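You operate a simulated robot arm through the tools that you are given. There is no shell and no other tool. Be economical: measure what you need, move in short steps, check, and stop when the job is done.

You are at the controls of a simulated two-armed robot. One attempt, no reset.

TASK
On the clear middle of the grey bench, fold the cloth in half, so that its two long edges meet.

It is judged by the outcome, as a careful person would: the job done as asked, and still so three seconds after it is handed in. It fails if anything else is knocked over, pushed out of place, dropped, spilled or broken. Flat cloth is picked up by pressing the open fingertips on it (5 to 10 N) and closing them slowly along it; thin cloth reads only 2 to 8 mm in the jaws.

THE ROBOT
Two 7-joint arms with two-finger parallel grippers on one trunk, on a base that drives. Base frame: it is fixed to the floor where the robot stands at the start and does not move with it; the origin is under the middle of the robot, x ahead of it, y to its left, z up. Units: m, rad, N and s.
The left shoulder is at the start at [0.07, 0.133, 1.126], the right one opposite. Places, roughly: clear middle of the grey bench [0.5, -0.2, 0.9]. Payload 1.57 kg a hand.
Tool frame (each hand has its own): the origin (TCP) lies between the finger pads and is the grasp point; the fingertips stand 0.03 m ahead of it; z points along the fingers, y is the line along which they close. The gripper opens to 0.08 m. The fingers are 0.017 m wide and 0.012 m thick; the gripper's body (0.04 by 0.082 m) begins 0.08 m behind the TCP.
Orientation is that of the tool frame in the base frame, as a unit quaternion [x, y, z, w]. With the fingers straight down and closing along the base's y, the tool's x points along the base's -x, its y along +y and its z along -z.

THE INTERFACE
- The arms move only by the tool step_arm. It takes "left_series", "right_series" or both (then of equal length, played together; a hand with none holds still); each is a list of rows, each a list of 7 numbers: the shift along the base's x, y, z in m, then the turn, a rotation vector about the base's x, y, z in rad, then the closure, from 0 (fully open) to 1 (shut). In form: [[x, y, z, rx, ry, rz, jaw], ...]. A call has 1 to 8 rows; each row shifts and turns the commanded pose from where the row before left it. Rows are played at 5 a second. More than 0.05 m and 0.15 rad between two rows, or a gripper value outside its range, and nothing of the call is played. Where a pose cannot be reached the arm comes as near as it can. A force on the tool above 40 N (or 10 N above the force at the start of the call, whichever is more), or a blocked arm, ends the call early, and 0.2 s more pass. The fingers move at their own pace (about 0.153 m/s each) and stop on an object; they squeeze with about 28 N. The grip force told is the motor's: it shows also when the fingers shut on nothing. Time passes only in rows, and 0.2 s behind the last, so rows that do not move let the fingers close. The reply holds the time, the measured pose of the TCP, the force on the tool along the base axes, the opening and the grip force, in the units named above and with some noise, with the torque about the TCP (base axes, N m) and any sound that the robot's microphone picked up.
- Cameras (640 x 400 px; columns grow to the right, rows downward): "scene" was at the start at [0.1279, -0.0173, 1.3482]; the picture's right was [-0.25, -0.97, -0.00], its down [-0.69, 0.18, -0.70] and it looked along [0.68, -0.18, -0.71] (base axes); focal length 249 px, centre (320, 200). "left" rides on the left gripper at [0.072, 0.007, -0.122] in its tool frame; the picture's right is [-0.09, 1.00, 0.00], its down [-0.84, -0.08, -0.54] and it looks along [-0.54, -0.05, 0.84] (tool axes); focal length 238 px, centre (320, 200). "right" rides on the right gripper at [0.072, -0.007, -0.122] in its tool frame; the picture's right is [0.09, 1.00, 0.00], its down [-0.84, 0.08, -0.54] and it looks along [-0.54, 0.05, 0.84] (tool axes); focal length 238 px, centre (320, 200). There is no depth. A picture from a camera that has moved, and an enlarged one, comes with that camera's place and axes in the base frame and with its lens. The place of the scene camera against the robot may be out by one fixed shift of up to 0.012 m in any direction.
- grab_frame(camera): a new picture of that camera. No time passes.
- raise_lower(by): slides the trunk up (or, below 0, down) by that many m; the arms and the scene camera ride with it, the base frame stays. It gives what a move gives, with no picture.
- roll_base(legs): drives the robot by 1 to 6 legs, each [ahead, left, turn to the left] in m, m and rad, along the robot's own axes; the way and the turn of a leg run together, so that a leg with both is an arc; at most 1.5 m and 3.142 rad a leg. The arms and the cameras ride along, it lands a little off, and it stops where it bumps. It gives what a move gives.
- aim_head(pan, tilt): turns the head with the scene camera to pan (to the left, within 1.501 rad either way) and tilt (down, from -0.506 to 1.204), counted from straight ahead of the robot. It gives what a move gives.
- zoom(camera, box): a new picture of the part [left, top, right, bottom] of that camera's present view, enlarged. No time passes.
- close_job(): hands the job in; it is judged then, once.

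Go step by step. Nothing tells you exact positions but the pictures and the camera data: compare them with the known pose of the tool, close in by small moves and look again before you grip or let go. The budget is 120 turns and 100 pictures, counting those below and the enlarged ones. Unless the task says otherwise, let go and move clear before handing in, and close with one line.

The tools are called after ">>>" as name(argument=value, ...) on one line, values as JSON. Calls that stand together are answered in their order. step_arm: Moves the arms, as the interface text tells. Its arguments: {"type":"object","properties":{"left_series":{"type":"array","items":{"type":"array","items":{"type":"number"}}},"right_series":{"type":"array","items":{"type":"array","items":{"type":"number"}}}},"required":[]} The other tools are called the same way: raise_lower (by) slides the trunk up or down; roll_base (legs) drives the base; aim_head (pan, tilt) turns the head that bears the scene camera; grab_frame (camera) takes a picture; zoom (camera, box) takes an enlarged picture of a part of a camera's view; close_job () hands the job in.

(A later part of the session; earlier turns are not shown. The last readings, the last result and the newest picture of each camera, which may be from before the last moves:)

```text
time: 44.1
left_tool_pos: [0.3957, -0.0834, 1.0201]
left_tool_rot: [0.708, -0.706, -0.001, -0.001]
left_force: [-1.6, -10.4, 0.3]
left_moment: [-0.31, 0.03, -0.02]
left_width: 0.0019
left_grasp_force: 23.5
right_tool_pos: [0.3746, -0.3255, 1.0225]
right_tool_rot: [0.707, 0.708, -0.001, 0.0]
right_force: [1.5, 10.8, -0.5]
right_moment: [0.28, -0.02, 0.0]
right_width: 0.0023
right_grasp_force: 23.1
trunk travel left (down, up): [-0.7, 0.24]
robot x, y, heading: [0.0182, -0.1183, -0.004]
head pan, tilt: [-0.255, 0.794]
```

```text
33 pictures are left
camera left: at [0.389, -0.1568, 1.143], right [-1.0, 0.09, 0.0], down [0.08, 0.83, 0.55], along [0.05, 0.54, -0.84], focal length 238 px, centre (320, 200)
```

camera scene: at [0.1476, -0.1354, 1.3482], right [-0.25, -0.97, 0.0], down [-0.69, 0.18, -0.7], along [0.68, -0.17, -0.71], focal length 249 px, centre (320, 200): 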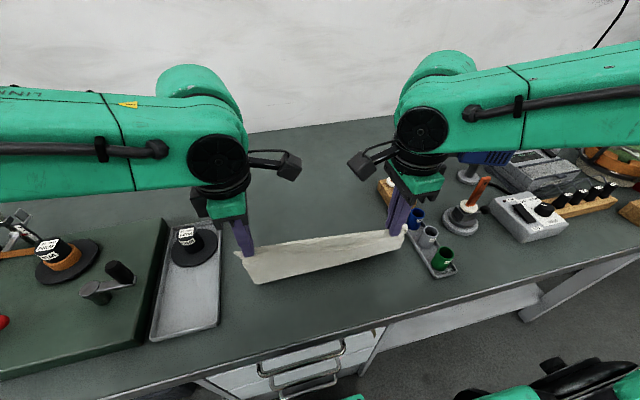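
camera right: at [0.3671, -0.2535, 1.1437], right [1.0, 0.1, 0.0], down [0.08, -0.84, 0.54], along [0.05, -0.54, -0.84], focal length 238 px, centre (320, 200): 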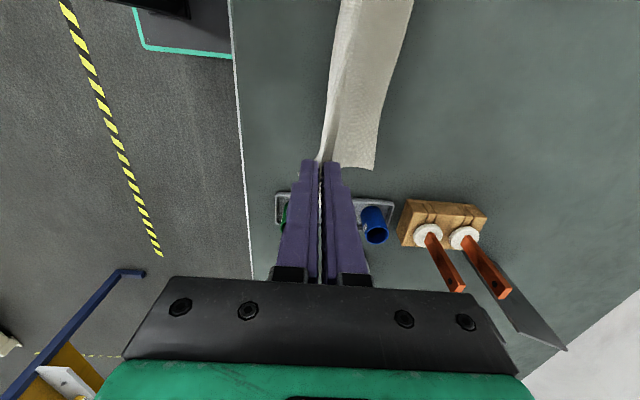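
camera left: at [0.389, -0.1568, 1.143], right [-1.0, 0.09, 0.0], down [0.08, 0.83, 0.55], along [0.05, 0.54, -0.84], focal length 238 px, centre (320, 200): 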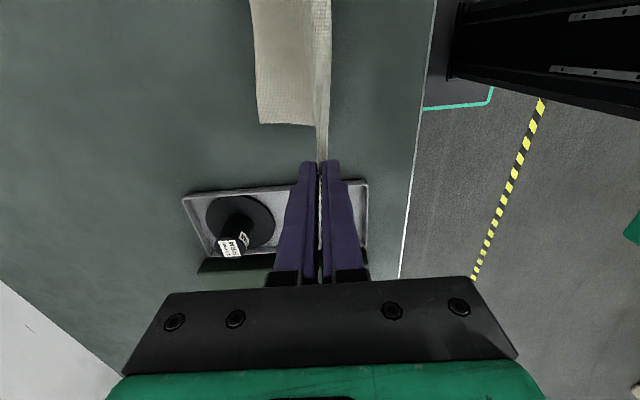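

The sheet hangs cleanly. I'll lift the whole cloth just clear, carry it forward over the middle of the bench so it hangs straight, and then drape it down freshly, far edge first.

>>> step_arm(right_series=[[0.005, 0, 0.04, 0, 0, 0, 1], [0.008, 0, 0.04, 0, 0, 0, 1], [0.008, 0, 0.033, 0, 0, 0, 1], [0.03, 0, 0, 0, 0, 0, 1], [0.03, 0, 0, 0, 0, 0, 1], [0.03, 0, 0, 0, 0, 0, 1], [0.03, 0, 0, 0, 0, 0, 1], [0.02, 0, 0, 0, 0, 0, 1]], left_series=[[0, 0, 0.04, 0, 0, 0, 1], [0, 0, 0.04, 0, 0, 0, 1], [0, 0, 0.035, 0, 0, 0, 1], [0.03, 0, 0, 0, 0, 0, 1], [0.03, 0, 0, 0, 0, 0, 1], [0.03, 0, 0, 0, 0, 0, 1], [0.03, 0, 0, 0, 0, 0, 1], [0.02, 0, 0, 0, 0, 0, 1]])

>>> grab_frame(camera="scene")

>>> grab_frame(camera="right")

>>> grab_frame(camera="left")

```text
time: 45.9
left_tool_pos: [0.5368, -0.0855, 1.1334]
left_tool_rot: [0.708, -0.706, -0.003, -0.001]
left_force: [0.5, -10.2, 0.3]
left_moment: [-0.28, 0.01, 0.0]
left_width: 0.0018
left_grasp_force: 23.9
right_tool_pos: [0.5346, -0.3269, 1.1323]
right_tool_rot: [0.706, 0.708, -0.001, -0.002]
right_force: [0.1, 9.6, -0.6]
right_moment: [0.24, -0.01, 0.05]
right_width: 0.0022
right_grasp_force: 24.1
trunk travel left (down, up): [-0.7, 0.24]
robot x, y, heading: [0.0196, -0.1189, -0.003]
head pan, tilt: [-0.255, 0.794]
```

```text
32 pictures are left
camera scene: at [0.1502, -0.1363, 1.3479], right [-0.25, -0.97, 0.0], down [-0.69, 0.18, -0.7], along [0.68, -0.17, -0.72], focal length 249 px, centre (320, 200)
```

scene: 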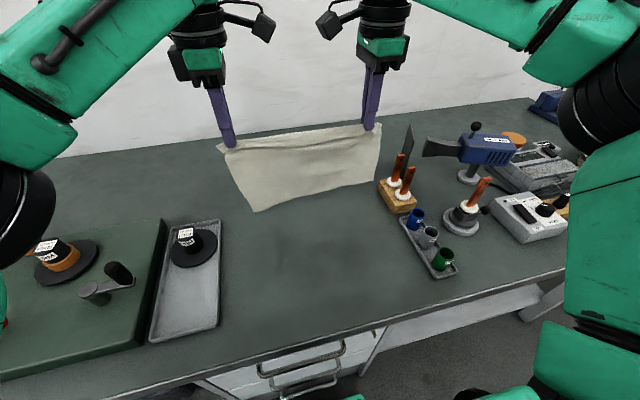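

```text
31 pictures are left
camera right: at [0.5281, -0.2557, 1.2542], right [1.0, 0.1, 0.0], down [0.08, -0.84, 0.54], along [0.05, -0.54, -0.84], focal length 238 px, centre (320, 200)
```

right: 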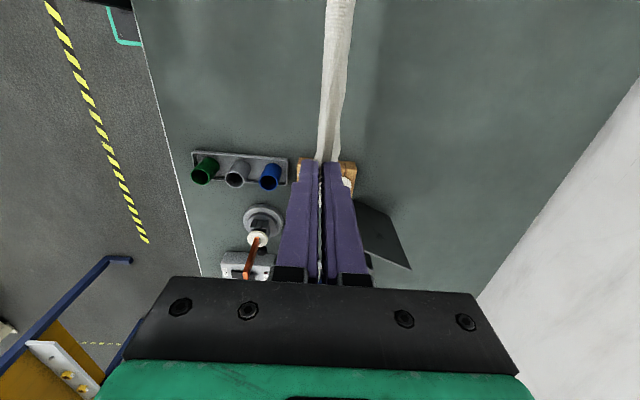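

```text
30 pictures are left
camera left: at [0.5303, -0.1588, 1.2562], right [-1.0, 0.09, 0.0], down [0.08, 0.83, 0.55], along [0.05, 0.54, -0.84], focal length 238 px, centre (320, 200)
```

left: 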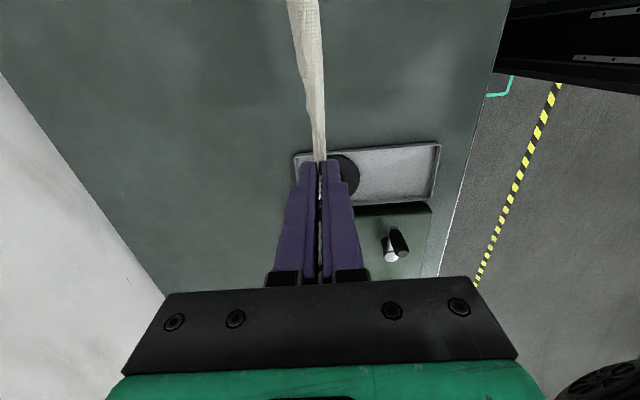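

>>> zoom(camera="scene", box=[200, 110, 400, 230])

```text
3.20 times, centred on (300, 170) of scene
camera zoom: at [0.1502, -0.1363, 1.3479], right [-0.25, -0.97, 0.0], down [-0.69, 0.18, -0.7], along [0.68, -0.17, -0.72], focal length 798 px, centre (384, 296)
```

zoom: 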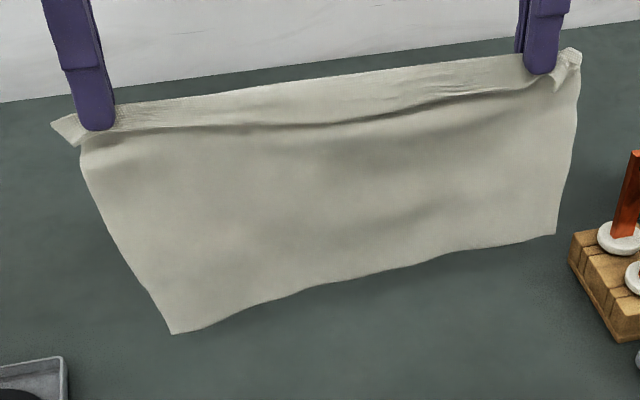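

The sheet hangs freely, with the small edge strip on the robot side. Folding toward the robot will therefore leave that strip facing outward. I'll lay the bottom edge at x≈0.42, pay the sheet out away from me, and then fold the held edge back toward me.

>>> step_arm(right_series=[[-0.02, 0, 0, 0, 0, 0, 1], [-0.025, 0, 0, 0, 0, 0, 1], [-0.025, 0, 0, 0, 0, 0, 1], [-0.02, 0, 0, 0, 0, 0, 1], [-0.015, 0, 0, 0, 0, 0, 1], [-0.008, 0, 0, 0, 0, 0, 1], [0, 0, 0, 0, 0, 0, 1], [0, 0, 0, 0, 0, 0, 1]], left_series=[[-0.02, 0, 0, 0, 0, 0, 1], [-0.025, 0, 0, 0, 0, 0, 1], [-0.025, 0, 0, 0, 0, 0, 1], [-0.02, 0, 0, 0, 0, 0, 1], [-0.016, 0, 0, 0, 0, 0, 1], [-0.01, 0, 0, 0, 0, 0, 1], [0, 0, 0, 0, 0, 0, 1], [0, 0, 0, 0, 0, 0, 1]])

>>> step_arm(right_series=[[0, 0, -0.01, 0, 0, 0, 1], [0, 0, -0.01, 0, 0, 0, 1], [0, 0, -0.005, 0, 0, 0, 1], [0, 0, 0, 0, 0, 0, 1], [0, 0, 0, 0, 0, 0, 1]], left_series=[[0, 0, -0.01, 0, 0, 0, 1], [0, 0, -0.01, 0, 0, 0, 1], [0, 0, -0.005, 0, 0, 0, 1], [0, 0, 0, 0, 0, 0, 1], [0, 0, 0, 0, 0, 0, 1]])

>>> grab_frame(camera="scene")

>>> grab_frame(camera="right")

>>> grab_frame(camera="left")

```text
time: 47.7
left_tool_pos: [0.4195, -0.0841, 1.1346]
left_tool_rot: [0.708, -0.706, -0.001, -0.002]
left_force: [0.0, -7.9, -0.1]
left_moment: [-0.18, 0.0, -0.04]
left_width: 0.0019
left_grasp_force: 23.3
right_tool_pos: [0.4217, -0.3247, 1.1341]
right_tool_rot: [0.706, 0.708, 0.001, 0.0]
right_force: [0.1, 7.8, 0.6]
right_moment: [0.25, 0.01, -0.02]
right_width: 0.0022
right_grasp_force: 23.3
trunk travel left (down, up): [-0.7, 0.24]
robot x, y, heading: [0.0199, -0.1197, 0.001]
head pan, tilt: [-0.255, 0.794]
```

```text
time: 48.9
left_tool_pos: [0.4197, -0.0839, 1.1111]
left_tool_rot: [0.707, -0.707, -0.001, -0.001]
left_force: [-0.3, -9.6, -0.7]
left_moment: [-0.24, -0.01, 0.01]
left_width: 0.0018
left_grasp_force: 23.9
right_tool_pos: [0.4209, -0.3274, 1.1085]
right_tool_rot: [0.706, 0.709, 0.0, 0.0]
right_force: [-1.0, 9.7, -1.0]
right_moment: [0.3, -0.03, 0.01]
right_width: 0.0024
right_grasp_force: 23.2
trunk travel left (down, up): [-0.7, 0.24]
robot x, y, heading: [0.0221, -0.1166, -0.0]
head pan, tilt: [-0.255, 0.794]
```

```text
28 pictures are left
camera scene: at [0.1481, -0.1353, 1.3482], right [-0.25, -0.97, 0.0], down [-0.69, 0.18, -0.7], along [0.68, -0.17, -0.71], focal length 249 px, centre (320, 200)
```

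scene: 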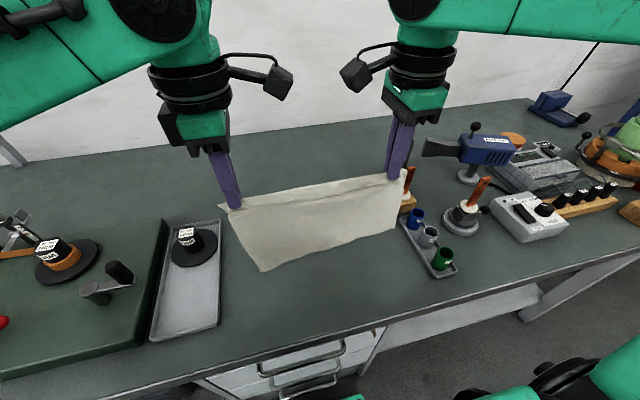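

```text
27 pictures are left
camera right: at [0.4146, -0.254, 1.2304], right [1.0, 0.1, 0.0], down [0.08, -0.84, 0.54], along [0.05, -0.54, -0.84], focal length 238 px, centre (320, 200)
```

right: 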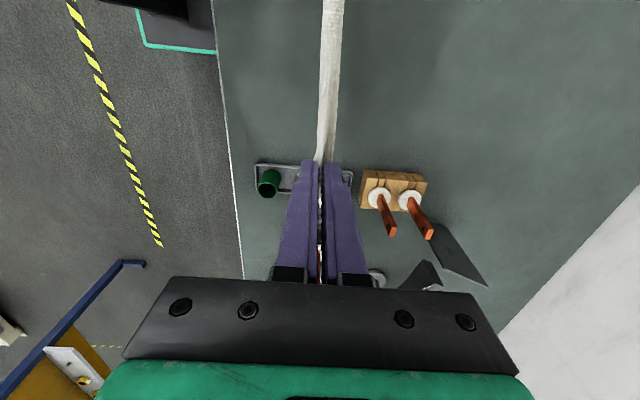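

```text
26 pictures are left
camera left: at [0.412, -0.157, 1.2327], right [-1.0, 0.09, 0.0], down [0.08, 0.83, 0.55], along [0.05, 0.54, -0.84], focal length 238 px, centre (320, 200)
```

left: 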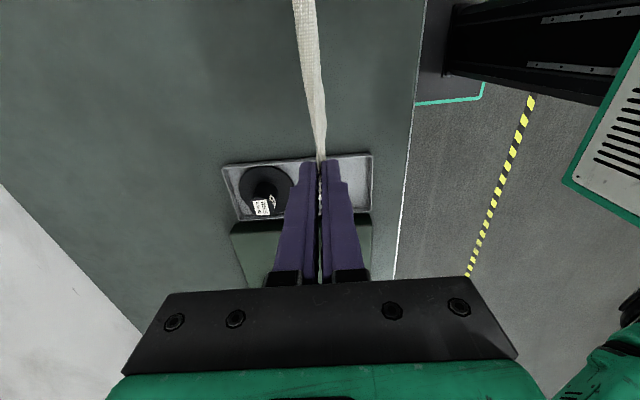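

>>> zoom(camera="scene", box=[210, 150, 430, 290])

```text
2.86 times, centred on (320, 220) of scene
camera zoom: at [0.1481, -0.1353, 1.3482], right [-0.25, -0.97, 0.0], down [-0.69, 0.18, -0.7], along [0.68, -0.17, -0.71], focal length 713 px, centre (320, 143)
```

zoom: 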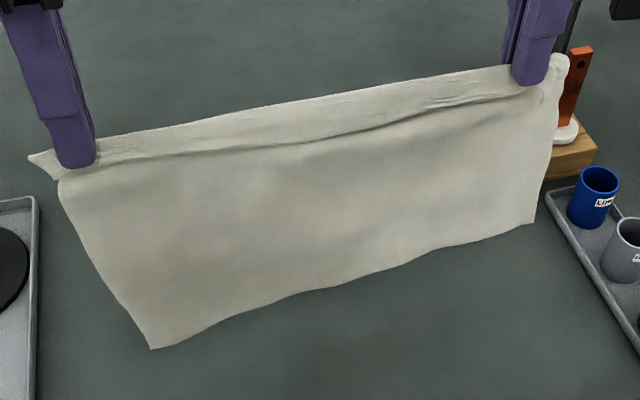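

The right hand has gathered about 5 cm more cloth than the left, so a fold from this grip would be skewed. I'll lay the sheet flat again, bottom edge at the far side, keep the good left grip, and redo the right one.

>>> step_arm(right_series=[[0.03, 0, 0, 0, 0, 0, 1], [0.035, 0, 0, 0, 0, 0, 1], [0.035, 0, 0, 0, 0, 0, 1], [0.025, 0, 0, 0, 0, 0, 1], [0.01, 0, 0, 0, 0, 0, 1], [0, 0, -0.01, 0, 0, 0, 1], [0, 0, -0.01, 0, 0, 0, 1], [0, 0, -0.02, 0, 0, 0, 1]], left_series=[[0.03, 0, 0, 0, 0, 0, 1], [0.035, 0, 0, 0, 0, 0, 1], [0.035, 0, 0, 0, 0, 0, 1], [0.025, 0, 0, 0, 0, 0, 1], [0.01, 0, 0, 0, 0, 0, 1], [0, 0, -0.01, 0, 0, 0, 1], [0, 0, -0.01, 0, 0, 0, 1], [0, 0, -0.01, 0, 0, 0, 1]])

>>> step_arm(right_series=[[-0.012, 0, -0.025, 0, 0, 0, 1], [-0.012, 0, -0.025, 0, 0, 0, 1], [-0.018, 0, -0.02, 0, 0, 0, 1], [-0.018, 0, -0.02, 0, 0, 0, 1], [-0.018, 0, -0.02, 0, 0, 0, 1], [-0.018, 0, -0.02, 0, 0, 0, 1], [-0.018, 0, -0.017, 0, 0, 0, 1], [-0.018, 0, -0.012, 0, 0, 0, 1]], left_series=[[-0.022, 0, -0.025, 0, 0, 0, 1], [-0.023, 0, -0.025, 0, 0, 0, 1], [-0.025, 0, -0.025, 0, 0, 0, 1], [-0.025, 0, -0.025, 0, 0, 0, 1], [-0.025, 0, -0.025, 0, 0, 0, 1], [-0.025, 0, -0.02, 0, 0, 0, 1], [-0.02, 0, -0.017, 0, 0, 0, 1], [-0.02, 0, -0.012, 0, 0, 0, 1]])

>>> grab_frame(camera="scene")

>>> grab_frame(camera="right")

```text
time: 50.7
left_tool_pos: [0.5551, -0.0829, 1.0809]
left_tool_rot: [0.707, -0.707, 0.0, -0.002]
left_force: [-0.2, -12.8, -1.1]
left_moment: [-0.32, 0.01, 0.01]
left_width: 0.0019
left_grasp_force: 23.7
right_tool_pos: [0.5564, -0.3264, 1.0681]
right_tool_rot: [0.706, 0.708, 0.0, 0.0]
right_force: [0.7, 12.4, 1.2]
right_moment: [0.38, 0.04, 0.05]
right_width: 0.0023
right_grasp_force: 24.1
trunk travel left (down, up): [-0.7, 0.24]
robot x, y, heading: [0.0196, -0.1175, 0.002]
head pan, tilt: [-0.255, 0.794]
```

```text
time: 52.5
left_tool_pos: [0.3924, -0.0731, 0.894]
left_tool_rot: [-0.706, 0.708, -0.004, -0.002]
left_force: [4.1, -33.1, 6.4]
left_moment: [-0.97, -0.12, 0.04]
left_width: 0.0021
left_grasp_force: 23.8
left hand out of reach, approached as far as the arm can: row 6, 7, 8
right_tool_pos: [0.4241, -0.3236, 0.9101]
right_tool_rot: [0.706, 0.708, 0.002, -0.001]
right_force: [-4.6, 33.2, -2.2]
right_moment: [0.96, 0.13, 0.05]
right_width: 0.0025
right_grasp_force: 23.5
trunk travel left (down, up): [-0.7, 0.24]
robot x, y, heading: [0.0222, -0.1173, -0.0]
head pan, tilt: [-0.255, 0.794]
```

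```text
24 pictures are left
camera scene: at [0.1464, -0.1354, 1.3485], right [-0.25, -0.97, 0.0], down [-0.69, 0.18, -0.7], along [0.68, -0.17, -0.71], focal length 249 px, centre (320, 200)
```

scene: 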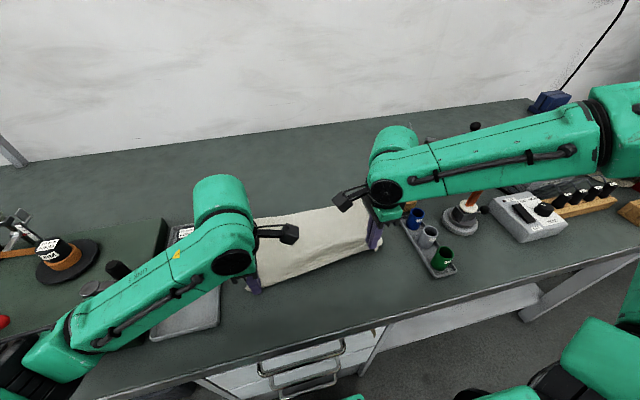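

```text
23 pictures are left
camera right: at [0.4163, -0.2528, 1.0323], right [1.0, 0.1, 0.0], down [0.08, -0.84, 0.54], along [0.05, -0.54, -0.84], focal length 238 px, centre (320, 200)
```

right: 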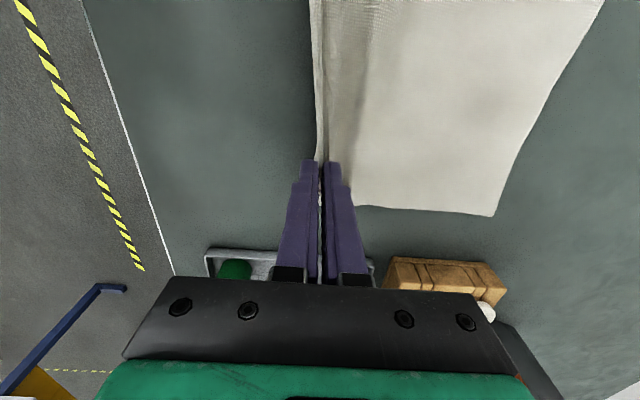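

The sheet is laid out with its far edge at about x=0.58. I'll ease the left tension, set the right side down and release only the right hand.

>>> step_arm(right_series=[[0, 0.002, -0.008, 0, 0, 0, 1], [0, 0, -0.006, 0, 0, 0, 1], [0, 0, 0, 0, 0, 0, 0.8], [0, 0, 0, 0, 0, 0, 0.5], [0, 0, 0.03, 0, 0, 0, 0.5], [-0.02, 0.0, 0.04, 0, 0, 0, 0.5], [-0.02, 0.0, 0.03, 0, 0, 0, 0.5]], left_series=[[0, -0.004, 0, 0, 0, 0, 1], [0, -0.004, 0, 0, 0, 0, 1], [0, 0, 0, 0, 0, 0, 1], [0, 0, 0, 0, 0, 0, 1], [0, 0, 0, 0, 0, 0, 1], [0, 0, 0, 0, 0, 0, 1], [0, 0, 0, 0, 0, 0, 1]])

>>> zoom(camera="right", box=[220, 0, 540, 200])

```text
time: 54.1
left_tool_pos: [0.3926, -0.0774, 0.8914]
left_tool_rot: [0.707, -0.707, 0.002, -0.003]
left_force: [2.4, 6.6, 36.2]
left_moment: [0.23, -0.14, 0.0]
left_width: 0.0021
left_grasp_force: 23.5
left hand out of reach, approached as far as the arm can: row 2
right_tool_pos: [0.3826, -0.3234, 0.9989]
right_tool_rot: [0.706, 0.708, 0.0, 0.001]
right_force: [-0.7, -0.3, -0.3]
right_moment: [0.03, 0.01, 0.01]
right_width: 0.0401
right_grasp_force: 0.0
trunk travel left (down, up): [-0.7, 0.24]
robot x, y, heading: [0.0191, -0.1205, 0.001]
head pan, tilt: [-0.255, 0.794]
```

```text
2.00 times, centred on (380, 100) of right
camera zoom: at [0.3753, -0.2516, 1.1193], right [1.0, 0.1, 0.0], down [0.08, -0.84, 0.54], along [0.05, -0.54, -0.84], focal length 477 px, centre (200, 400)
```

zoom: 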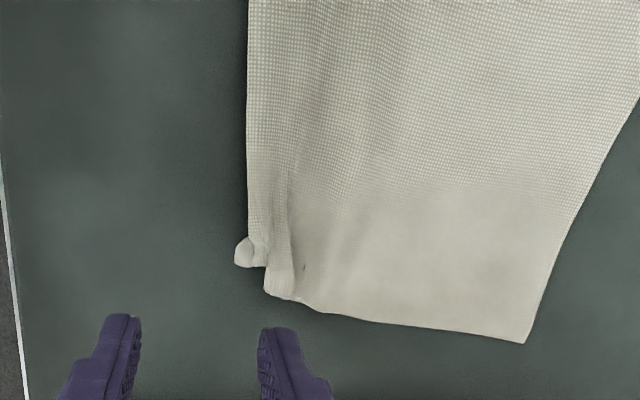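

The cloth's right near corner stands up as a small knob at about (0.403, −0.319). I'll relieve the left downforce and pinch that corner with the right hand.

>>> step_arm(right_series=[[0.01, 0.002, -0.03, 0, 0, 0, 0.625], [0.012, 0.002, -0.035, 0, 0, 0, 0.625], [0, 0, -0.025, 0, 0, 0, 0.625], [0, 0, -0.01, 0, 0, 0, 0.625], [0, 0, -0.004, 0, 0, 0, 0.625]], left_series=[[0, 0, 0.003, 0, 0, 0, 1], [0, 0, 0.001, 0, 0, 0, 1], [0, 0, 0, 0, 0, 0, 1], [0, 0, 0, 0, 0, 0, 1], [0, 0, 0, 0, 0, 0, 1]])

>>> zoom(camera="right", box=[220, 80, 420, 220])

```text
time: 55.3
left_tool_pos: [0.396, -0.0772, 0.8921]
left_tool_rot: [0.707, -0.707, -0.001, -0.002]
left_force: [-0.6, -0.8, 2.3]
left_moment: [-0.02, 0.01, -0.03]
left_width: 0.0023
left_grasp_force: 23.5
right_tool_pos: [0.4061, -0.3216, 0.8931]
right_tool_rot: [0.706, 0.708, 0.001, 0.001]
right_force: [-0.5, -0.1, 1.8]
right_moment: [-0.02, -0.04, 0.0]
right_width: 0.0296
right_grasp_force: 0.1
trunk travel left (down, up): [-0.7, 0.24]
robot x, y, heading: [0.0179, -0.1158, -0.002]
head pan, tilt: [-0.255, 0.794]
```

```text
2.86 times, centred on (320, 150) of right
camera zoom: at [0.3991, -0.2485, 1.0146], right [1.0, 0.1, 0.0], down [0.08, -0.84, 0.54], along [0.05, -0.54, -0.84], focal length 681 px, centre (320, 343)
```

zoom: 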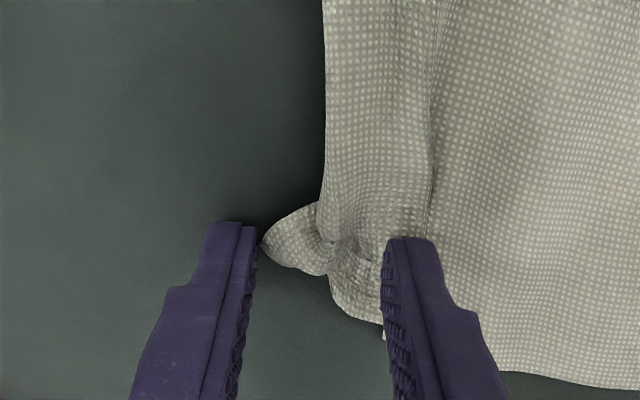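

>>> step_arm(right_series=[[0, 0, 0.008, 0, 0, 0, 0.625], [-0.011, 0, 0, 0, 0, 0, 0.625], [0, 0, -0.0075, 0, 0, 0, 0.625], [0, 0, 0, 0, 0, 0, 0.72], [0, 0, 0, 0, 0, 0, 0.82], [0, 0, 0, 0, 0, 0, 0.92], [0, 0, 0, 0, 0, 0, 1], [0, 0, 0, 0, 0, 0, 1]])

>>> zoom(camera="right", box=[220, 80, 420, 220])

```text
time: 57.1
left_tool_pos: [0.3984, -0.0762, 0.8927]
left_tool_rot: [-0.707, 0.707, 0.001, 0.001]
left_force: [0.1, 0.7, 1.9]
left_moment: [0.0, 0.0, 0.01]
left_width: 0.0022
left_grasp_force: 23.5
right_tool_pos: [0.396, -0.32, 0.8932]
right_tool_rot: [0.706, 0.708, 0.0, 0.0]
right_force: [-0.3, 1.0, -0.8]
right_moment: [0.03, -0.01, 0.01]
right_width: 0.0035
right_grasp_force: 24.2
trunk travel left (down, up): [-0.7, 0.24]
robot x, y, heading: [0.0205, -0.1176, -0.001]
head pan, tilt: [-0.255, 0.794]
```

```text
2.86 times, centred on (320, 150) of right
camera zoom: at [0.3889, -0.2479, 1.0149], right [1.0, 0.1, 0.0], down [0.08, -0.84, 0.54], along [0.05, -0.54, -0.84], focal length 681 px, centre (320, 343)
```

zoom: 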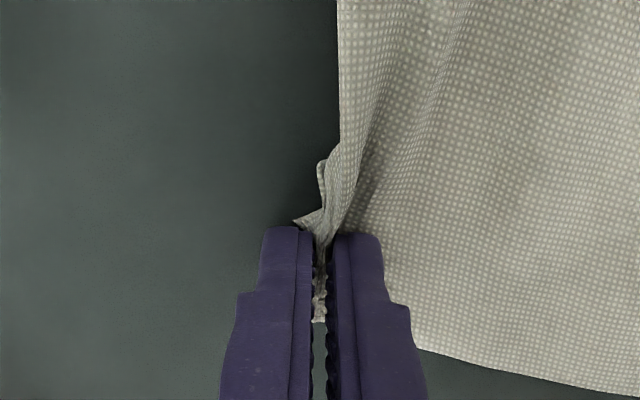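

The right hand holds the corner now. Lifting the whole sheet again and spreading gently to check how it hangs.

>>> step_arm(right_series=[[0, 0, 0.03, 0, 0, 0, 1], [0.01, -0.003, 0.035, 0, 0, 0, 1], [0.01, -0.004, 0.035, 0, 0, 0, 1], [0.01, -0.004, 0.035, 0, 0, 0, 1], [0.01, -0.003, 0.035, 0, 0, 0, 1], [0.01, 0, 0.035, 0, 0, 0, 1], [0, 0, 0.03, 0, 0, 0, 1], [0, 0, 0, 0, 0, 0, 1]], left_series=[[0, 0, 0.03, 0, 0, 0, 1], [0.01, 0.001, 0.035, 0, 0, 0, 1], [0.01, 0.001, 0.035, 0, 0, 0, 1], [0.01, 0, 0.035, 0, 0, 0, 1], [0.01, 0, 0.035, 0, 0, 0, 1], [0.01, 0, 0.035, 0, 0, 0, 1], [0, 0, 0.03, 0, 0, 0, 1], [0, 0, 0, 0, 0, 0, 1]])

>>> zoom(camera="scene", box=[190, 120, 430, 290])

```text
time: 58.9
left_tool_pos: [0.4648, -0.0681, 1.1185]
left_tool_rot: [0.708, -0.706, -0.002, -0.001]
left_force: [-0.8, -12.5, 0.3]
left_moment: [-0.4, 0.06, 0.01]
left_width: 0.002
left_grasp_force: 23.6
left hand out of reach, approached as far as the arm can: row 1, 2
right_tool_pos: [0.4449, -0.3312, 1.1305]
right_tool_rot: [0.706, 0.708, 0.0, 0.0]
right_force: [1.5, 12.9, -0.5]
right_moment: [0.34, -0.01, 0.03]
right_width: 0.0039
right_grasp_force: 24.9
trunk travel left (down, up): [-0.7, 0.24]
robot x, y, heading: [0.0199, -0.1166, 0.002]
head pan, tilt: [-0.255, 0.794]
```

```text
2.35 times, centred on (310, 205) of scene
camera zoom: at [0.1486, -0.1355, 1.3481], right [-0.25, -0.97, 0.0], down [-0.69, 0.18, -0.7], along [0.68, -0.17, -0.71], focal length 587 px, centre (344, 188)
```

zoom: 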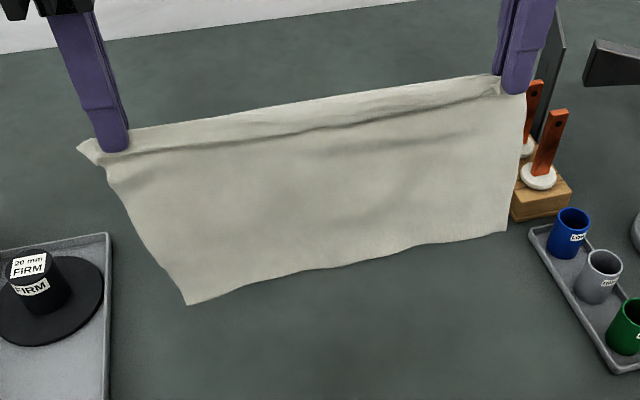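

Much better: both sides hang nearly equally, with a small edge strip on the robot side. Now I drape it, bottom edge down at x≈0.42, paying out away from me to the fold line.

>>> step_arm(right_series=[[-0.008, 0.001, 0, 0, 0, 0, 1], [-0.01, 0.001, 0, 0, 0, 0, 1], [-0.007, 0, 0, 0, 0, 0, 1], [0, 0, 0, 0, 0, 0, 1], [0, 0, -0.015, 0, 0, 0, 1], [0, 0, -0.015, 0, 0, 0, 1], [0, 0, -0.015, 0, 0, 0, 1], [0, 0, -0.005, 0, 0, 0, 1]], left_series=[[-0.015, 0, 0, 0, 0, 0, 1], [-0.016, 0, 0, 0, 0, 0, 1], [-0.014, 0, 0, 0, 0, 0, 1], [0, 0, 0, 0, 0, 0, 1], [0, 0, -0.01, 0, 0, 0, 1], [0, 0, -0.01, 0, 0, 0, 1], [0, 0, -0.01, 0, 0, 0, 1], [0, 0, 0, 0, 0, 0, 1]])

>>> step_arm(right_series=[[0.012, 0, -0.018, 0, 0, 0, 1], [0.015, 0, -0.018, 0, 0, 0, 1], [0.016, 0, -0.018, 0, 0, 0, 1], [0.016, 0, -0.018, 0, 0, 0, 1], [0.016, 0, -0.018, 0, 0, 0, 1], [0.016, 0, -0.018, 0, 0, 0, 1], [0.016, 0, -0.016, 0, 0, 0, 1]], left_series=[[0.012, 0, -0.018, 0, 0, 0, 1], [0.015, 0, -0.018, 0, 0, 0, 1], [0.016, 0, -0.018, 0, 0, 0, 1], [0.016, 0, -0.018, 0, 0, 0, 1], [0.016, 0, -0.018, 0, 0, 0, 1], [0.016, 0, -0.016, 0, 0, 0, 1], [0.016, 0, -0.014, 0, 0, 0, 1]])

>>> grab_frame(camera="scene")

>>> grab_frame(camera="right")

>>> grab_frame(camera="left")

```text
time: 60.7
left_tool_pos: [0.4191, -0.0682, 1.0888]
left_tool_rot: [0.708, -0.707, -0.002, -0.002]
left_force: [-1.1, -10.9, 0.1]
left_moment: [-0.31, -0.03, 0.05]
left_width: 0.0022
left_grasp_force: 23.3
right_tool_pos: [0.4209, -0.3317, 1.0785]
right_tool_rot: [0.706, 0.709, 0.0, 0.0]
right_force: [0.0, 10.7, 0.0]
right_moment: [0.31, 0.03, -0.02]
right_width: 0.0033
right_grasp_force: 24.6
trunk travel left (down, up): [-0.7, 0.24]
robot x, y, heading: [0.0196, -0.1194, 0.001]
head pan, tilt: [-0.255, 0.794]
```

```text
time: 62.3
left_tool_pos: [0.5305, -0.0677, 0.968]
left_tool_rot: [-0.707, 0.707, 0.001, 0.0]
left_force: [0.1, -12.0, -1.0]
left_moment: [-0.31, 0.0, 0.02]
left_width: 0.0021
left_grasp_force: 23.4
right_tool_pos: [0.53, -0.3319, 0.9526]
right_tool_rot: [0.706, 0.709, 0.0, -0.001]
right_force: [-0.7, 11.5, 0.7]
right_moment: [0.31, 0.04, 0.06]
right_width: 0.0036
right_grasp_force: 24.5
trunk travel left (down, up): [-0.7, 0.24]
robot x, y, heading: [0.0197, -0.1193, 0.001]
head pan, tilt: [-0.255, 0.794]
```

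```text
18 pictures are left
camera scene: at [0.1504, -0.136, 1.3479], right [-0.25, -0.97, 0.0], down [-0.69, 0.18, -0.7], along [0.68, -0.17, -0.72], focal length 249 px, centre (320, 200)
```

scene: 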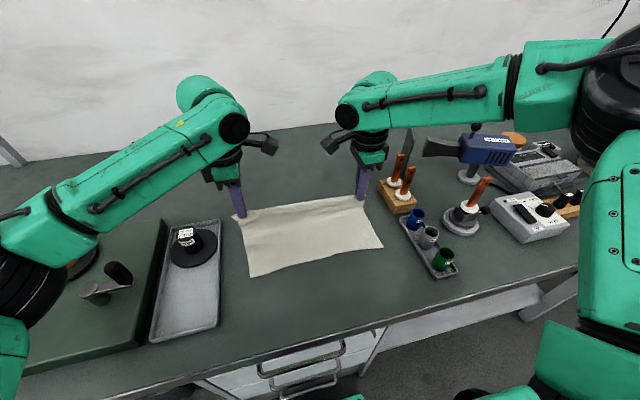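

```text
17 pictures are left
camera right: at [0.5234, -0.2601, 1.0738], right [1.0, 0.1, 0.0], down [0.08, -0.84, 0.54], along [0.05, -0.54, -0.84], focal length 238 px, centre (320, 200)
```

right: 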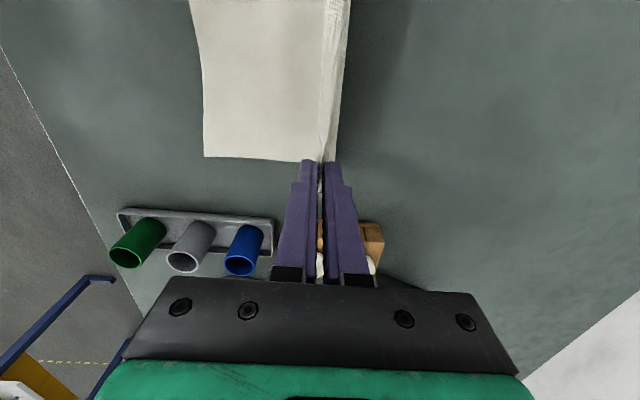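

```text
16 pictures are left
camera left: at [0.5233, -0.1413, 1.0904], right [-1.0, 0.09, 0.0], down [0.08, 0.83, 0.55], along [0.05, 0.54, -0.84], focal length 238 px, centre (320, 200)
```

left: 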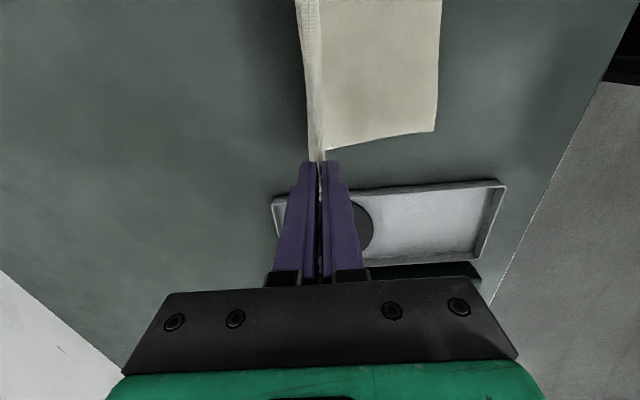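

Excellent drape: the bottom edge lies straight at x≈0.422 from y −0.064 to −0.357. Now I fold the held edge back toward me onto it.

>>> step_arm(right_series=[[-0.012, -0.001, 0.005, 0, 0, 0, 1], [-0.018, -0.002, 0, 0, 0, 0, 1], [-0.018, -0.002, -0.006, 0, 0, 0, 1], [-0.016, -0.002, -0.014, 0, 0, 0, 1], [-0.014, -0.002, -0.018, 0, 0, 0, 1], [-0.008, -0.001, -0.014, 0, 0, 0, 1], [-0.004, 0, -0.009, 0, 0, 0, 1]], left_series=[[-0.012, -0.001, 0.0, 0, 0, 0, 1], [-0.018, -0.002, -0.004, 0, 0, 0, 1], [-0.018, -0.002, -0.01, 0, 0, 0, 1], [-0.016, -0.002, -0.016, 0, 0, 0, 1], [-0.014, -0.002, -0.018, 0, 0, 0, 1], [-0.008, -0.001, -0.014, 0, 0, 0, 1], [-0.004, 0, -0.009, 0, 0, 0, 1]])

>>> grab_frame(camera="right")

>>> grab_frame(camera="left")

```text
time: 63.9
left_tool_pos: [0.4371, -0.0777, 0.8986]
left_tool_rot: [0.708, -0.706, -0.001, -0.001]
left_force: [0.2, -10.2, 0.6]
left_moment: [-0.32, 0.02, 0.0]
left_width: 0.0019
left_grasp_force: 24.0
right_tool_pos: [0.4375, -0.3402, 0.898]
right_tool_rot: [0.706, 0.708, 0.001, 0.0]
right_force: [0.1, 9.3, 0.4]
right_moment: [0.23, 0.03, 0.0]
right_width: 0.0034
right_grasp_force: 24.3
trunk travel left (down, up): [-0.7, 0.24]
robot x, y, heading: [0.0171, -0.1189, 0.002]
head pan, tilt: [-0.255, 0.794]
```

```text
15 pictures are left
camera right: at [0.4315, -0.2697, 1.0194], right [1.0, 0.1, 0.0], down [0.08, -0.84, 0.54], along [0.05, -0.54, -0.84], focal length 238 px, centre (320, 200)
```

right: 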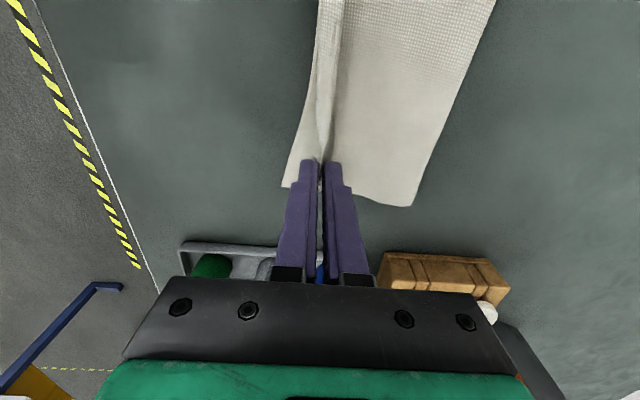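

```text
14 pictures are left
camera left: at [0.4308, -0.1513, 1.0212], right [-1.0, 0.09, 0.0], down [0.08, 0.83, 0.55], along [0.05, 0.54, -0.84], focal length 238 px, centre (320, 200)
```

left: 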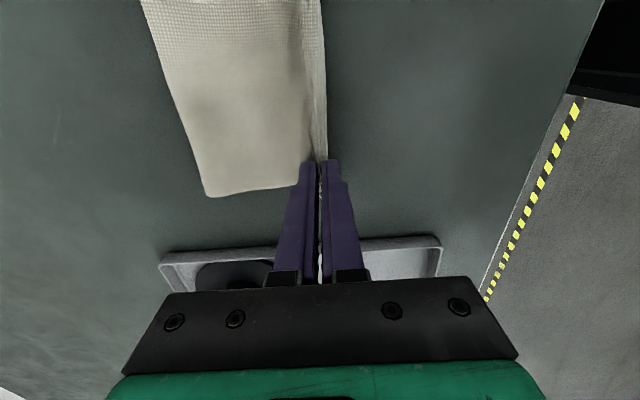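

The edges are nearly aligned. Setting down the last few millimetres, opening a little, and lifting straight up.

>>> step_arm(right_series=[[-0.002, 0, -0.004, 0, 0, 0, 1], [0, 0, 0, 0, 0, 0, 0.9], [0, 0, 0, 0, 0, 0, 0.8], [0, 0, 0, 0, 0, 0, 0.72], [0, 0, 0.008, 0, 0, 0, 0.7], [0, 0, 0.03, 0, 0, 0, 0.7], [0, 0, 0.04, 0, 0, 0, 0.7], [0, 0, 0.04, 0, 0, 0, 0.7]], left_series=[[-0.002, 0, -0.004, 0, 0, 0, 1], [0, 0, 0, 0, 0, 0, 0.9], [0, 0, 0, 0, 0, 0, 0.8], [0, 0, 0, 0, 0, 0, 0.72], [0, 0, 0.008, 0, 0, 0, 0.7], [0, 0, 0.03, 0, 0, 0, 0.7], [0, 0, 0.04, 0, 0, 0, 0.7], [0, 0, 0.04, 0, 0, 0, 0.7]])

>>> zoom(camera="right", box=[200, 0, 520, 200])

>>> zoom(camera="left", box=[120, 0, 440, 200])

>>> zoom(camera="scene", box=[220, 180, 400, 290])

```text
time: 65.7
left_tool_pos: [0.4415, -0.0758, 1.0126]
left_tool_rot: [0.707, -0.707, -0.001, -0.002]
left_force: [-0.2, 0.2, -0.7]
left_moment: [0.01, 0.02, 0.01]
left_width: 0.0242
left_grasp_force: 0.0
left hand out of reach, approached as far as the arm can: row 8
right_tool_pos: [0.4332, -0.342, 1.0137]
right_tool_rot: [0.706, 0.708, 0.0, 0.0]
right_force: [0.4, 0.4, 0.9]
right_moment: [0.02, 0.0, -0.01]
right_width: 0.0239
right_grasp_force: 0.2
trunk travel left (down, up): [-0.7, 0.24]
robot x, y, heading: [0.0189, -0.1149, 0.001]
head pan, tilt: [-0.255, 0.794]
```

```text
2.00 times, centred on (360, 100) of right
camera zoom: at [0.4277, -0.2706, 1.1348], right [1.0, 0.1, 0.0], down [0.08, -0.84, 0.54], along [0.05, -0.54, -0.84], focal length 477 px, centre (240, 400)
```

zoom: 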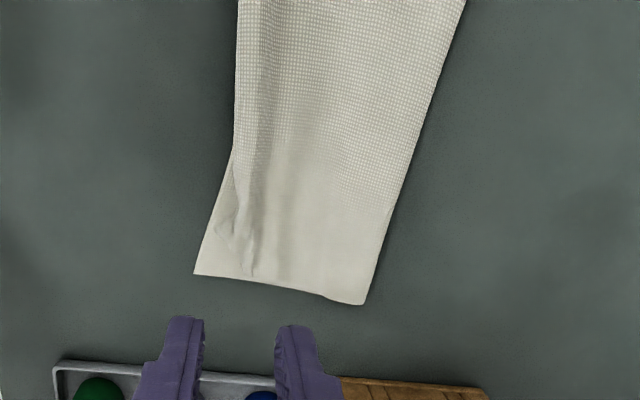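

```text
2.00 times, centred on (280, 100) of left
camera zoom: at [0.4346, -0.1494, 1.136], right [-1.0, 0.09, 0.0], down [0.08, 0.83, 0.55], along [0.05, 0.54, -0.84], focal length 477 px, centre (400, 400)
```

zoom: 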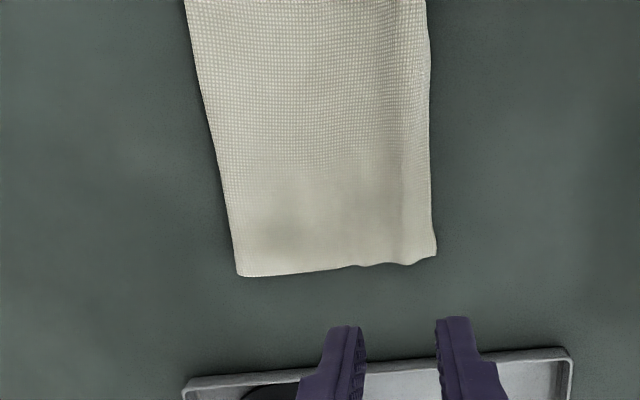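

```text
3.56 times, centred on (310, 235) of scene
camera zoom: at [0.1471, -0.1353, 1.3482], right [-0.25, -0.97, 0.0], down [-0.69, 0.18, -0.7], along [0.68, -0.17, -0.71], focal length 887 px, centre (356, 76)
```

zoom: 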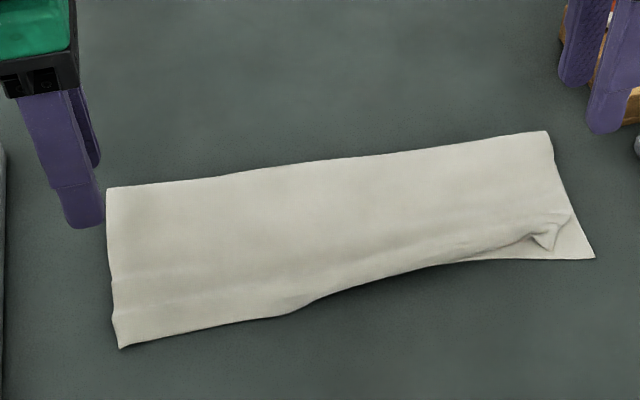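

Very good: the fold is flat and the edges meet everywhere except at the right near corner, where the top layer is puckered about 2–3 cm short. Looking closer there.

>>> zoom(camera="right", box=[280, 60, 400, 160])

```text
4.00 times, centred on (340, 110) of right
camera zoom: at [0.4277, -0.2706, 1.1348], right [1.0, 0.1, 0.0], down [0.08, -0.84, 0.54], along [0.05, -0.54, -0.84], focal length 953 px, centre (240, 560)
```

zoom: 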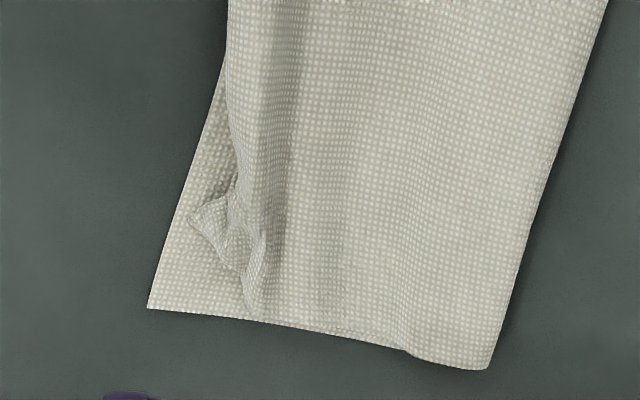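

The corner tip points up at about (0.420, −0.333). I'll pinch just that tip lightly and draw it out to the lower corner.

>>> step_arm(right_series=[[-0.005, 0.004, -0.04, 0, 0, 0, 0.75], [-0.004, 0.004, -0.04, 0, 0, 0, 0.75], [0, 0, -0.027, 0, 0, 0, 0.75], [0, 0, -0.008, 0, 0, 0, 0.75], [0, 0, -0.003, 0, 0, 0, 0.75], [0, 0, 0, 0, 0, 0, 0.75]])

>>> zoom(camera="right", box=[220, 80, 420, 220])

```text
time: 67.1
left_tool_pos: [0.4428, -0.0759, 1.0136]
left_tool_rot: [-0.707, 0.708, 0.002, 0.001]
left_force: [0.0, 0.0, -0.4]
left_moment: [0.0, 0.0, 0.02]
left_width: 0.0242
left_grasp_force: 0.0
right_tool_pos: [0.4277, -0.334, 0.8936]
right_tool_rot: [0.705, 0.709, 0.0, 0.0]
right_force: [-0.1, -0.8, 0.2]
right_moment: [-0.02, -0.01, -0.02]
right_width: 0.0205
right_grasp_force: 0.1
trunk travel left (down, up): [-0.7, 0.24]
robot x, y, heading: [0.0224, -0.1169, -0.0]
head pan, tilt: [-0.255, 0.794]
```

```text
2.86 times, centred on (320, 150) of right
camera zoom: at [0.4201, -0.2623, 1.0156], right [1.0, 0.1, 0.0], down [0.08, -0.84, 0.54], along [0.05, -0.54, -0.84], focal length 681 px, centre (320, 343)
```

zoom: 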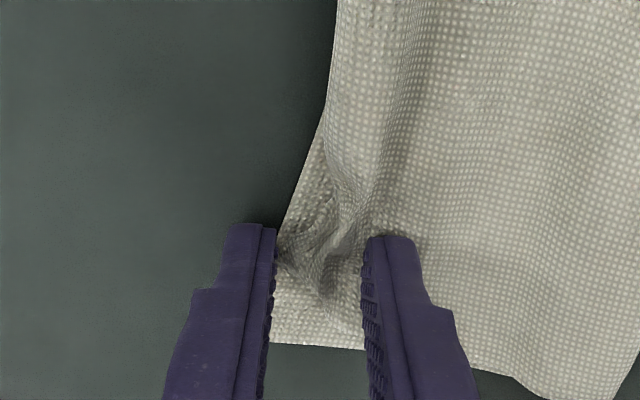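

>>> step_arm(right_series=[[-0.005, -0.001, 0.0005, 0, 0, 0, 0.75], [0, 0, 0, 0, 0, 0, 0.82], [0, 0, 0, 0, 0, 0, 0.9], [0, 0, 0, 0, 0, 0, 1], [0, 0, 0, 0, 0, 0, 1], [0, 0, 0.004, 0, 0, 0, 1], [0, 0, 0.004, 0, 0, 0, 1]])

>>> zoom(camera="right", box=[220, 80, 420, 220])

```text
time: 68.7
left_tool_pos: [0.4417, -0.0758, 1.0122]
left_tool_rot: [-0.707, 0.708, 0.001, 0.001]
left_force: [0.2, 0.0, 0.4]
left_moment: [-0.04, 0.0, 0.0]
left_width: 0.024
left_grasp_force: 0.0
right_tool_pos: [0.422, -0.3347, 0.9025]
right_tool_rot: [0.706, 0.708, -0.001, -0.001]
right_force: [-1.2, -0.9, 0.4]
right_moment: [0.02, -0.01, 0.01]
right_width: 0.0032
right_grasp_force: 24.4
trunk travel left (down, up): [-0.7, 0.24]
robot x, y, heading: [0.0197, -0.1228, -0.004]
head pan, tilt: [-0.255, 0.794]
```

```text
2.86 times, centred on (320, 150) of right
camera zoom: at [0.4151, -0.2633, 1.0241], right [1.0, 0.1, 0.0], down [0.08, -0.84, 0.54], along [0.05, -0.54, -0.84], focal length 681 px, centre (320, 343)
```

zoom: 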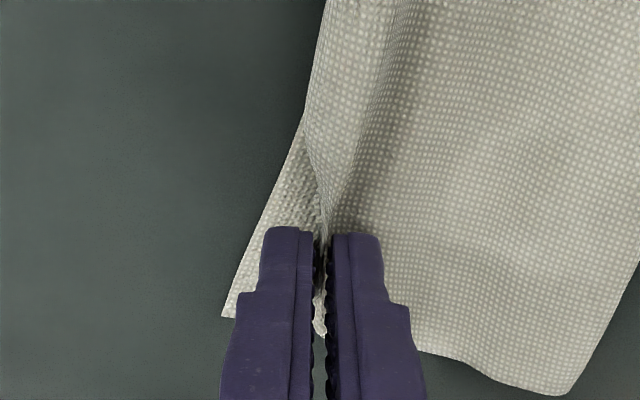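

Only the top corner is held. Drawing it out to the lower corner and setting it down.

>>> step_arm(right_series=[[-0.003, -0.006, 0, 0, 0, 0, 1], [-0.003, -0.007, 0, 0, 0, 0, 1], [-0.003, -0.007, 0, 0, 0, 0, 1], [-0.002, -0.004, -0.003, 0, 0, 0, 1], [0, 0, -0.004, 0, 0, 0, 1]])

>>> zoom(camera="right", box=[200, 40, 440, 210])

```text
time: 69.9
left_tool_pos: [0.4431, -0.0746, 1.0131]
left_tool_rot: [0.708, -0.707, -0.001, -0.001]
left_force: [-0.7, 0.3, -0.2]
left_moment: [0.01, 0.0, -0.02]
left_width: 0.0238
left_grasp_force: 0.2
right_tool_pos: [0.411, -0.3591, 0.8954]
right_tool_rot: [0.706, 0.708, -0.001, 0.0]
right_force: [-0.3, 0.1, 0.3]
right_moment: [-0.02, -0.02, -0.01]
right_width: 0.0032
right_grasp_force: 24.5
trunk travel left (down, up): [-0.7, 0.24]
robot x, y, heading: [0.0175, -0.1181, 0.004]
head pan, tilt: [-0.255, 0.794]
```

```text
2.35 times, centred on (320, 125) of right
camera zoom: at [0.4043, -0.2872, 1.0164], right [1.0, 0.1, 0.0], down [0.08, -0.84, 0.54], along [0.05, -0.54, -0.84], focal length 561 px, centre (320, 376)
```

zoom: 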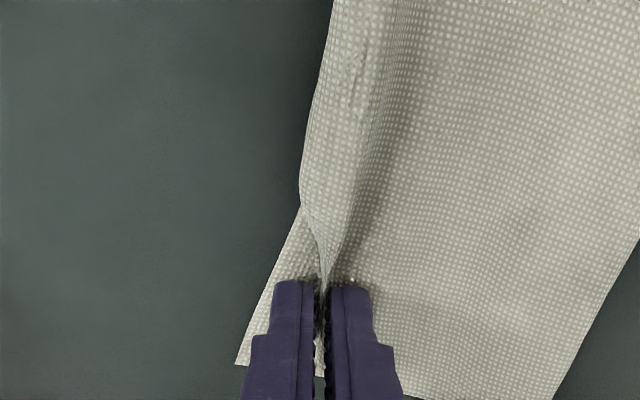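

The whole corner moved together, because the extra cloth is gathered inside the pinch. I'll release, lift and look, then plough the small lump outward with the closed fingertips.

>>> step_arm(right_series=[[0, 0, -0.001, 0, 0, 0, 0.9], [0, 0, 0, 0, 0, 0, 0.8], [0, 0, 0, 0, 0, 0, 0.7], [0, 0, 0.01, 0, 0, 0, 0.7], [0.01, 0.01, 0.03, 0, 0, 0, 0.8], [0.01, 0.01, 0.03, 0, 0, 0, 1], [0.01, 0.0, 0.02, 0, 0, 0, 1]])

>>> zoom(camera="right", box=[220, 40, 420, 180])

```text
time: 71.5
left_tool_pos: [0.4428, -0.0766, 1.0131]
left_tool_rot: [-0.707, 0.707, 0.001, 0.001]
left_force: [-0.6, 0.0, 0.5]
left_moment: [-0.02, -0.01, 0.03]
left_width: 0.0239
left_grasp_force: 0.0
right_tool_pos: [0.4422, -0.338, 0.9841]
right_tool_rot: [0.706, 0.709, -0.001, 0.001]
right_force: [0.7, -0.2, -0.8]
right_moment: [-0.02, 0.03, 0.0]
right_width: 0.0
right_grasp_force: 20.9
trunk travel left (down, up): [-0.7, 0.24]
robot x, y, heading: [0.0233, -0.1181, 0.003]
head pan, tilt: [-0.255, 0.794]
```

```text
2.86 times, centred on (320, 110) of right
camera zoom: at [0.4342, -0.2663, 1.1059], right [1.0, 0.1, 0.0], down [0.08, -0.84, 0.54], along [0.05, -0.54, -0.84], focal length 681 px, centre (320, 457)
```

zoom: 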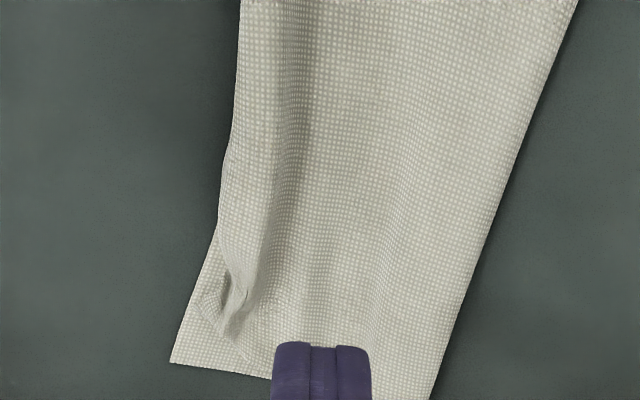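

>>> step_arm(right_series=[[-0.008, 0.005, -0.04, 0, 0, 0, 1], [0, 0, -0.04, 0, 0, 0, 1], [0, 0, -0.0085, 0, 0, 0, 1], [-0.004, -0.007, 0, 0, 0, 0, 1], [-0.004, -0.008, 0, 0, 0, 0, 1], [-0.004, -0.008, 0, 0, 0, 0, 1], [-0.004, -0.008, 0, 0, 0, 0, 1], [-0.004, -0.008, 0, 0, 0, 0, 1]])

>>> step_arm(right_series=[[-0.003, -0.008, -0.001, 0, 0, 0, 1], [-0.003, -0.008, 0, 0, 0, 0, 1], [0, 0, 0.03, 0, 0, 0, 1], [0.02, 0.02, 0.03, 0, 0, 0, 1], [0.02, 0.02, 0.03, 0, 0, 0, 1]])

>>> zoom(camera="right", box=[220, 40, 420, 180])

```text
time: 73.3
left_tool_pos: [0.4414, -0.0762, 1.0139]
left_tool_rot: [-0.707, 0.707, 0.001, 0.001]
left_force: [0.6, -0.4, 0.3]
left_moment: [-0.01, -0.02, -0.01]
left_width: 0.0242
left_grasp_force: 0.1
right_tool_pos: [0.412, -0.3744, 0.8956]
right_tool_rot: [0.706, 0.709, 0.0, 0.0]
right_force: [-0.4, -0.1, -0.3]
right_moment: [-0.02, -0.01, 0.02]
right_width: 0.0
right_grasp_force: 20.9
trunk travel left (down, up): [-0.7, 0.24]
robot x, y, heading: [0.0175, -0.1194, 0.005]
head pan, tilt: [-0.255, 0.794]
```

```text
time: 74.5
left_tool_pos: [0.4431, -0.0747, 1.0123]
left_tool_rot: [0.707, -0.707, -0.002, 0.001]
left_force: [-0.2, 0.8, 0.0]
left_moment: [-0.03, 0.03, -0.01]
left_width: 0.0241
left_grasp_force: 0.0
right_tool_pos: [0.4491, -0.3478, 0.9844]
right_tool_rot: [0.706, 0.708, -0.001, 0.001]
right_force: [-0.6, 0.0, 0.8]
right_moment: [-0.04, 0.02, -0.02]
right_width: 0.0
right_grasp_force: 20.7
trunk travel left (down, up): [-0.7, 0.24]
robot x, y, heading: [0.0206, -0.1205, 0.002]
head pan, tilt: [-0.255, 0.794]
```

```text
2.86 times, centred on (320, 110) of right
camera zoom: at [0.4418, -0.2748, 1.107], right [1.0, 0.1, 0.0], down [0.08, -0.84, 0.54], along [0.05, -0.54, -0.84], focal length 681 px, centre (320, 457)
```

zoom: 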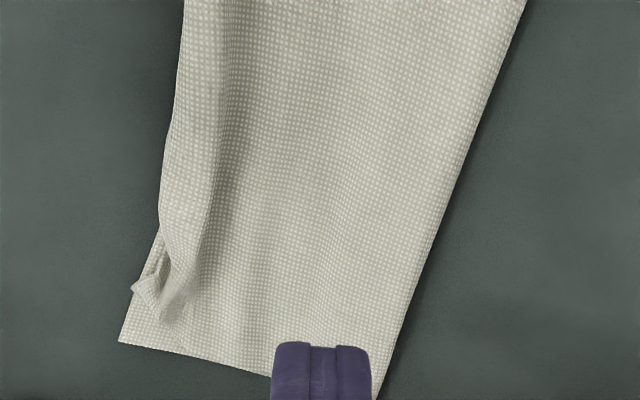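

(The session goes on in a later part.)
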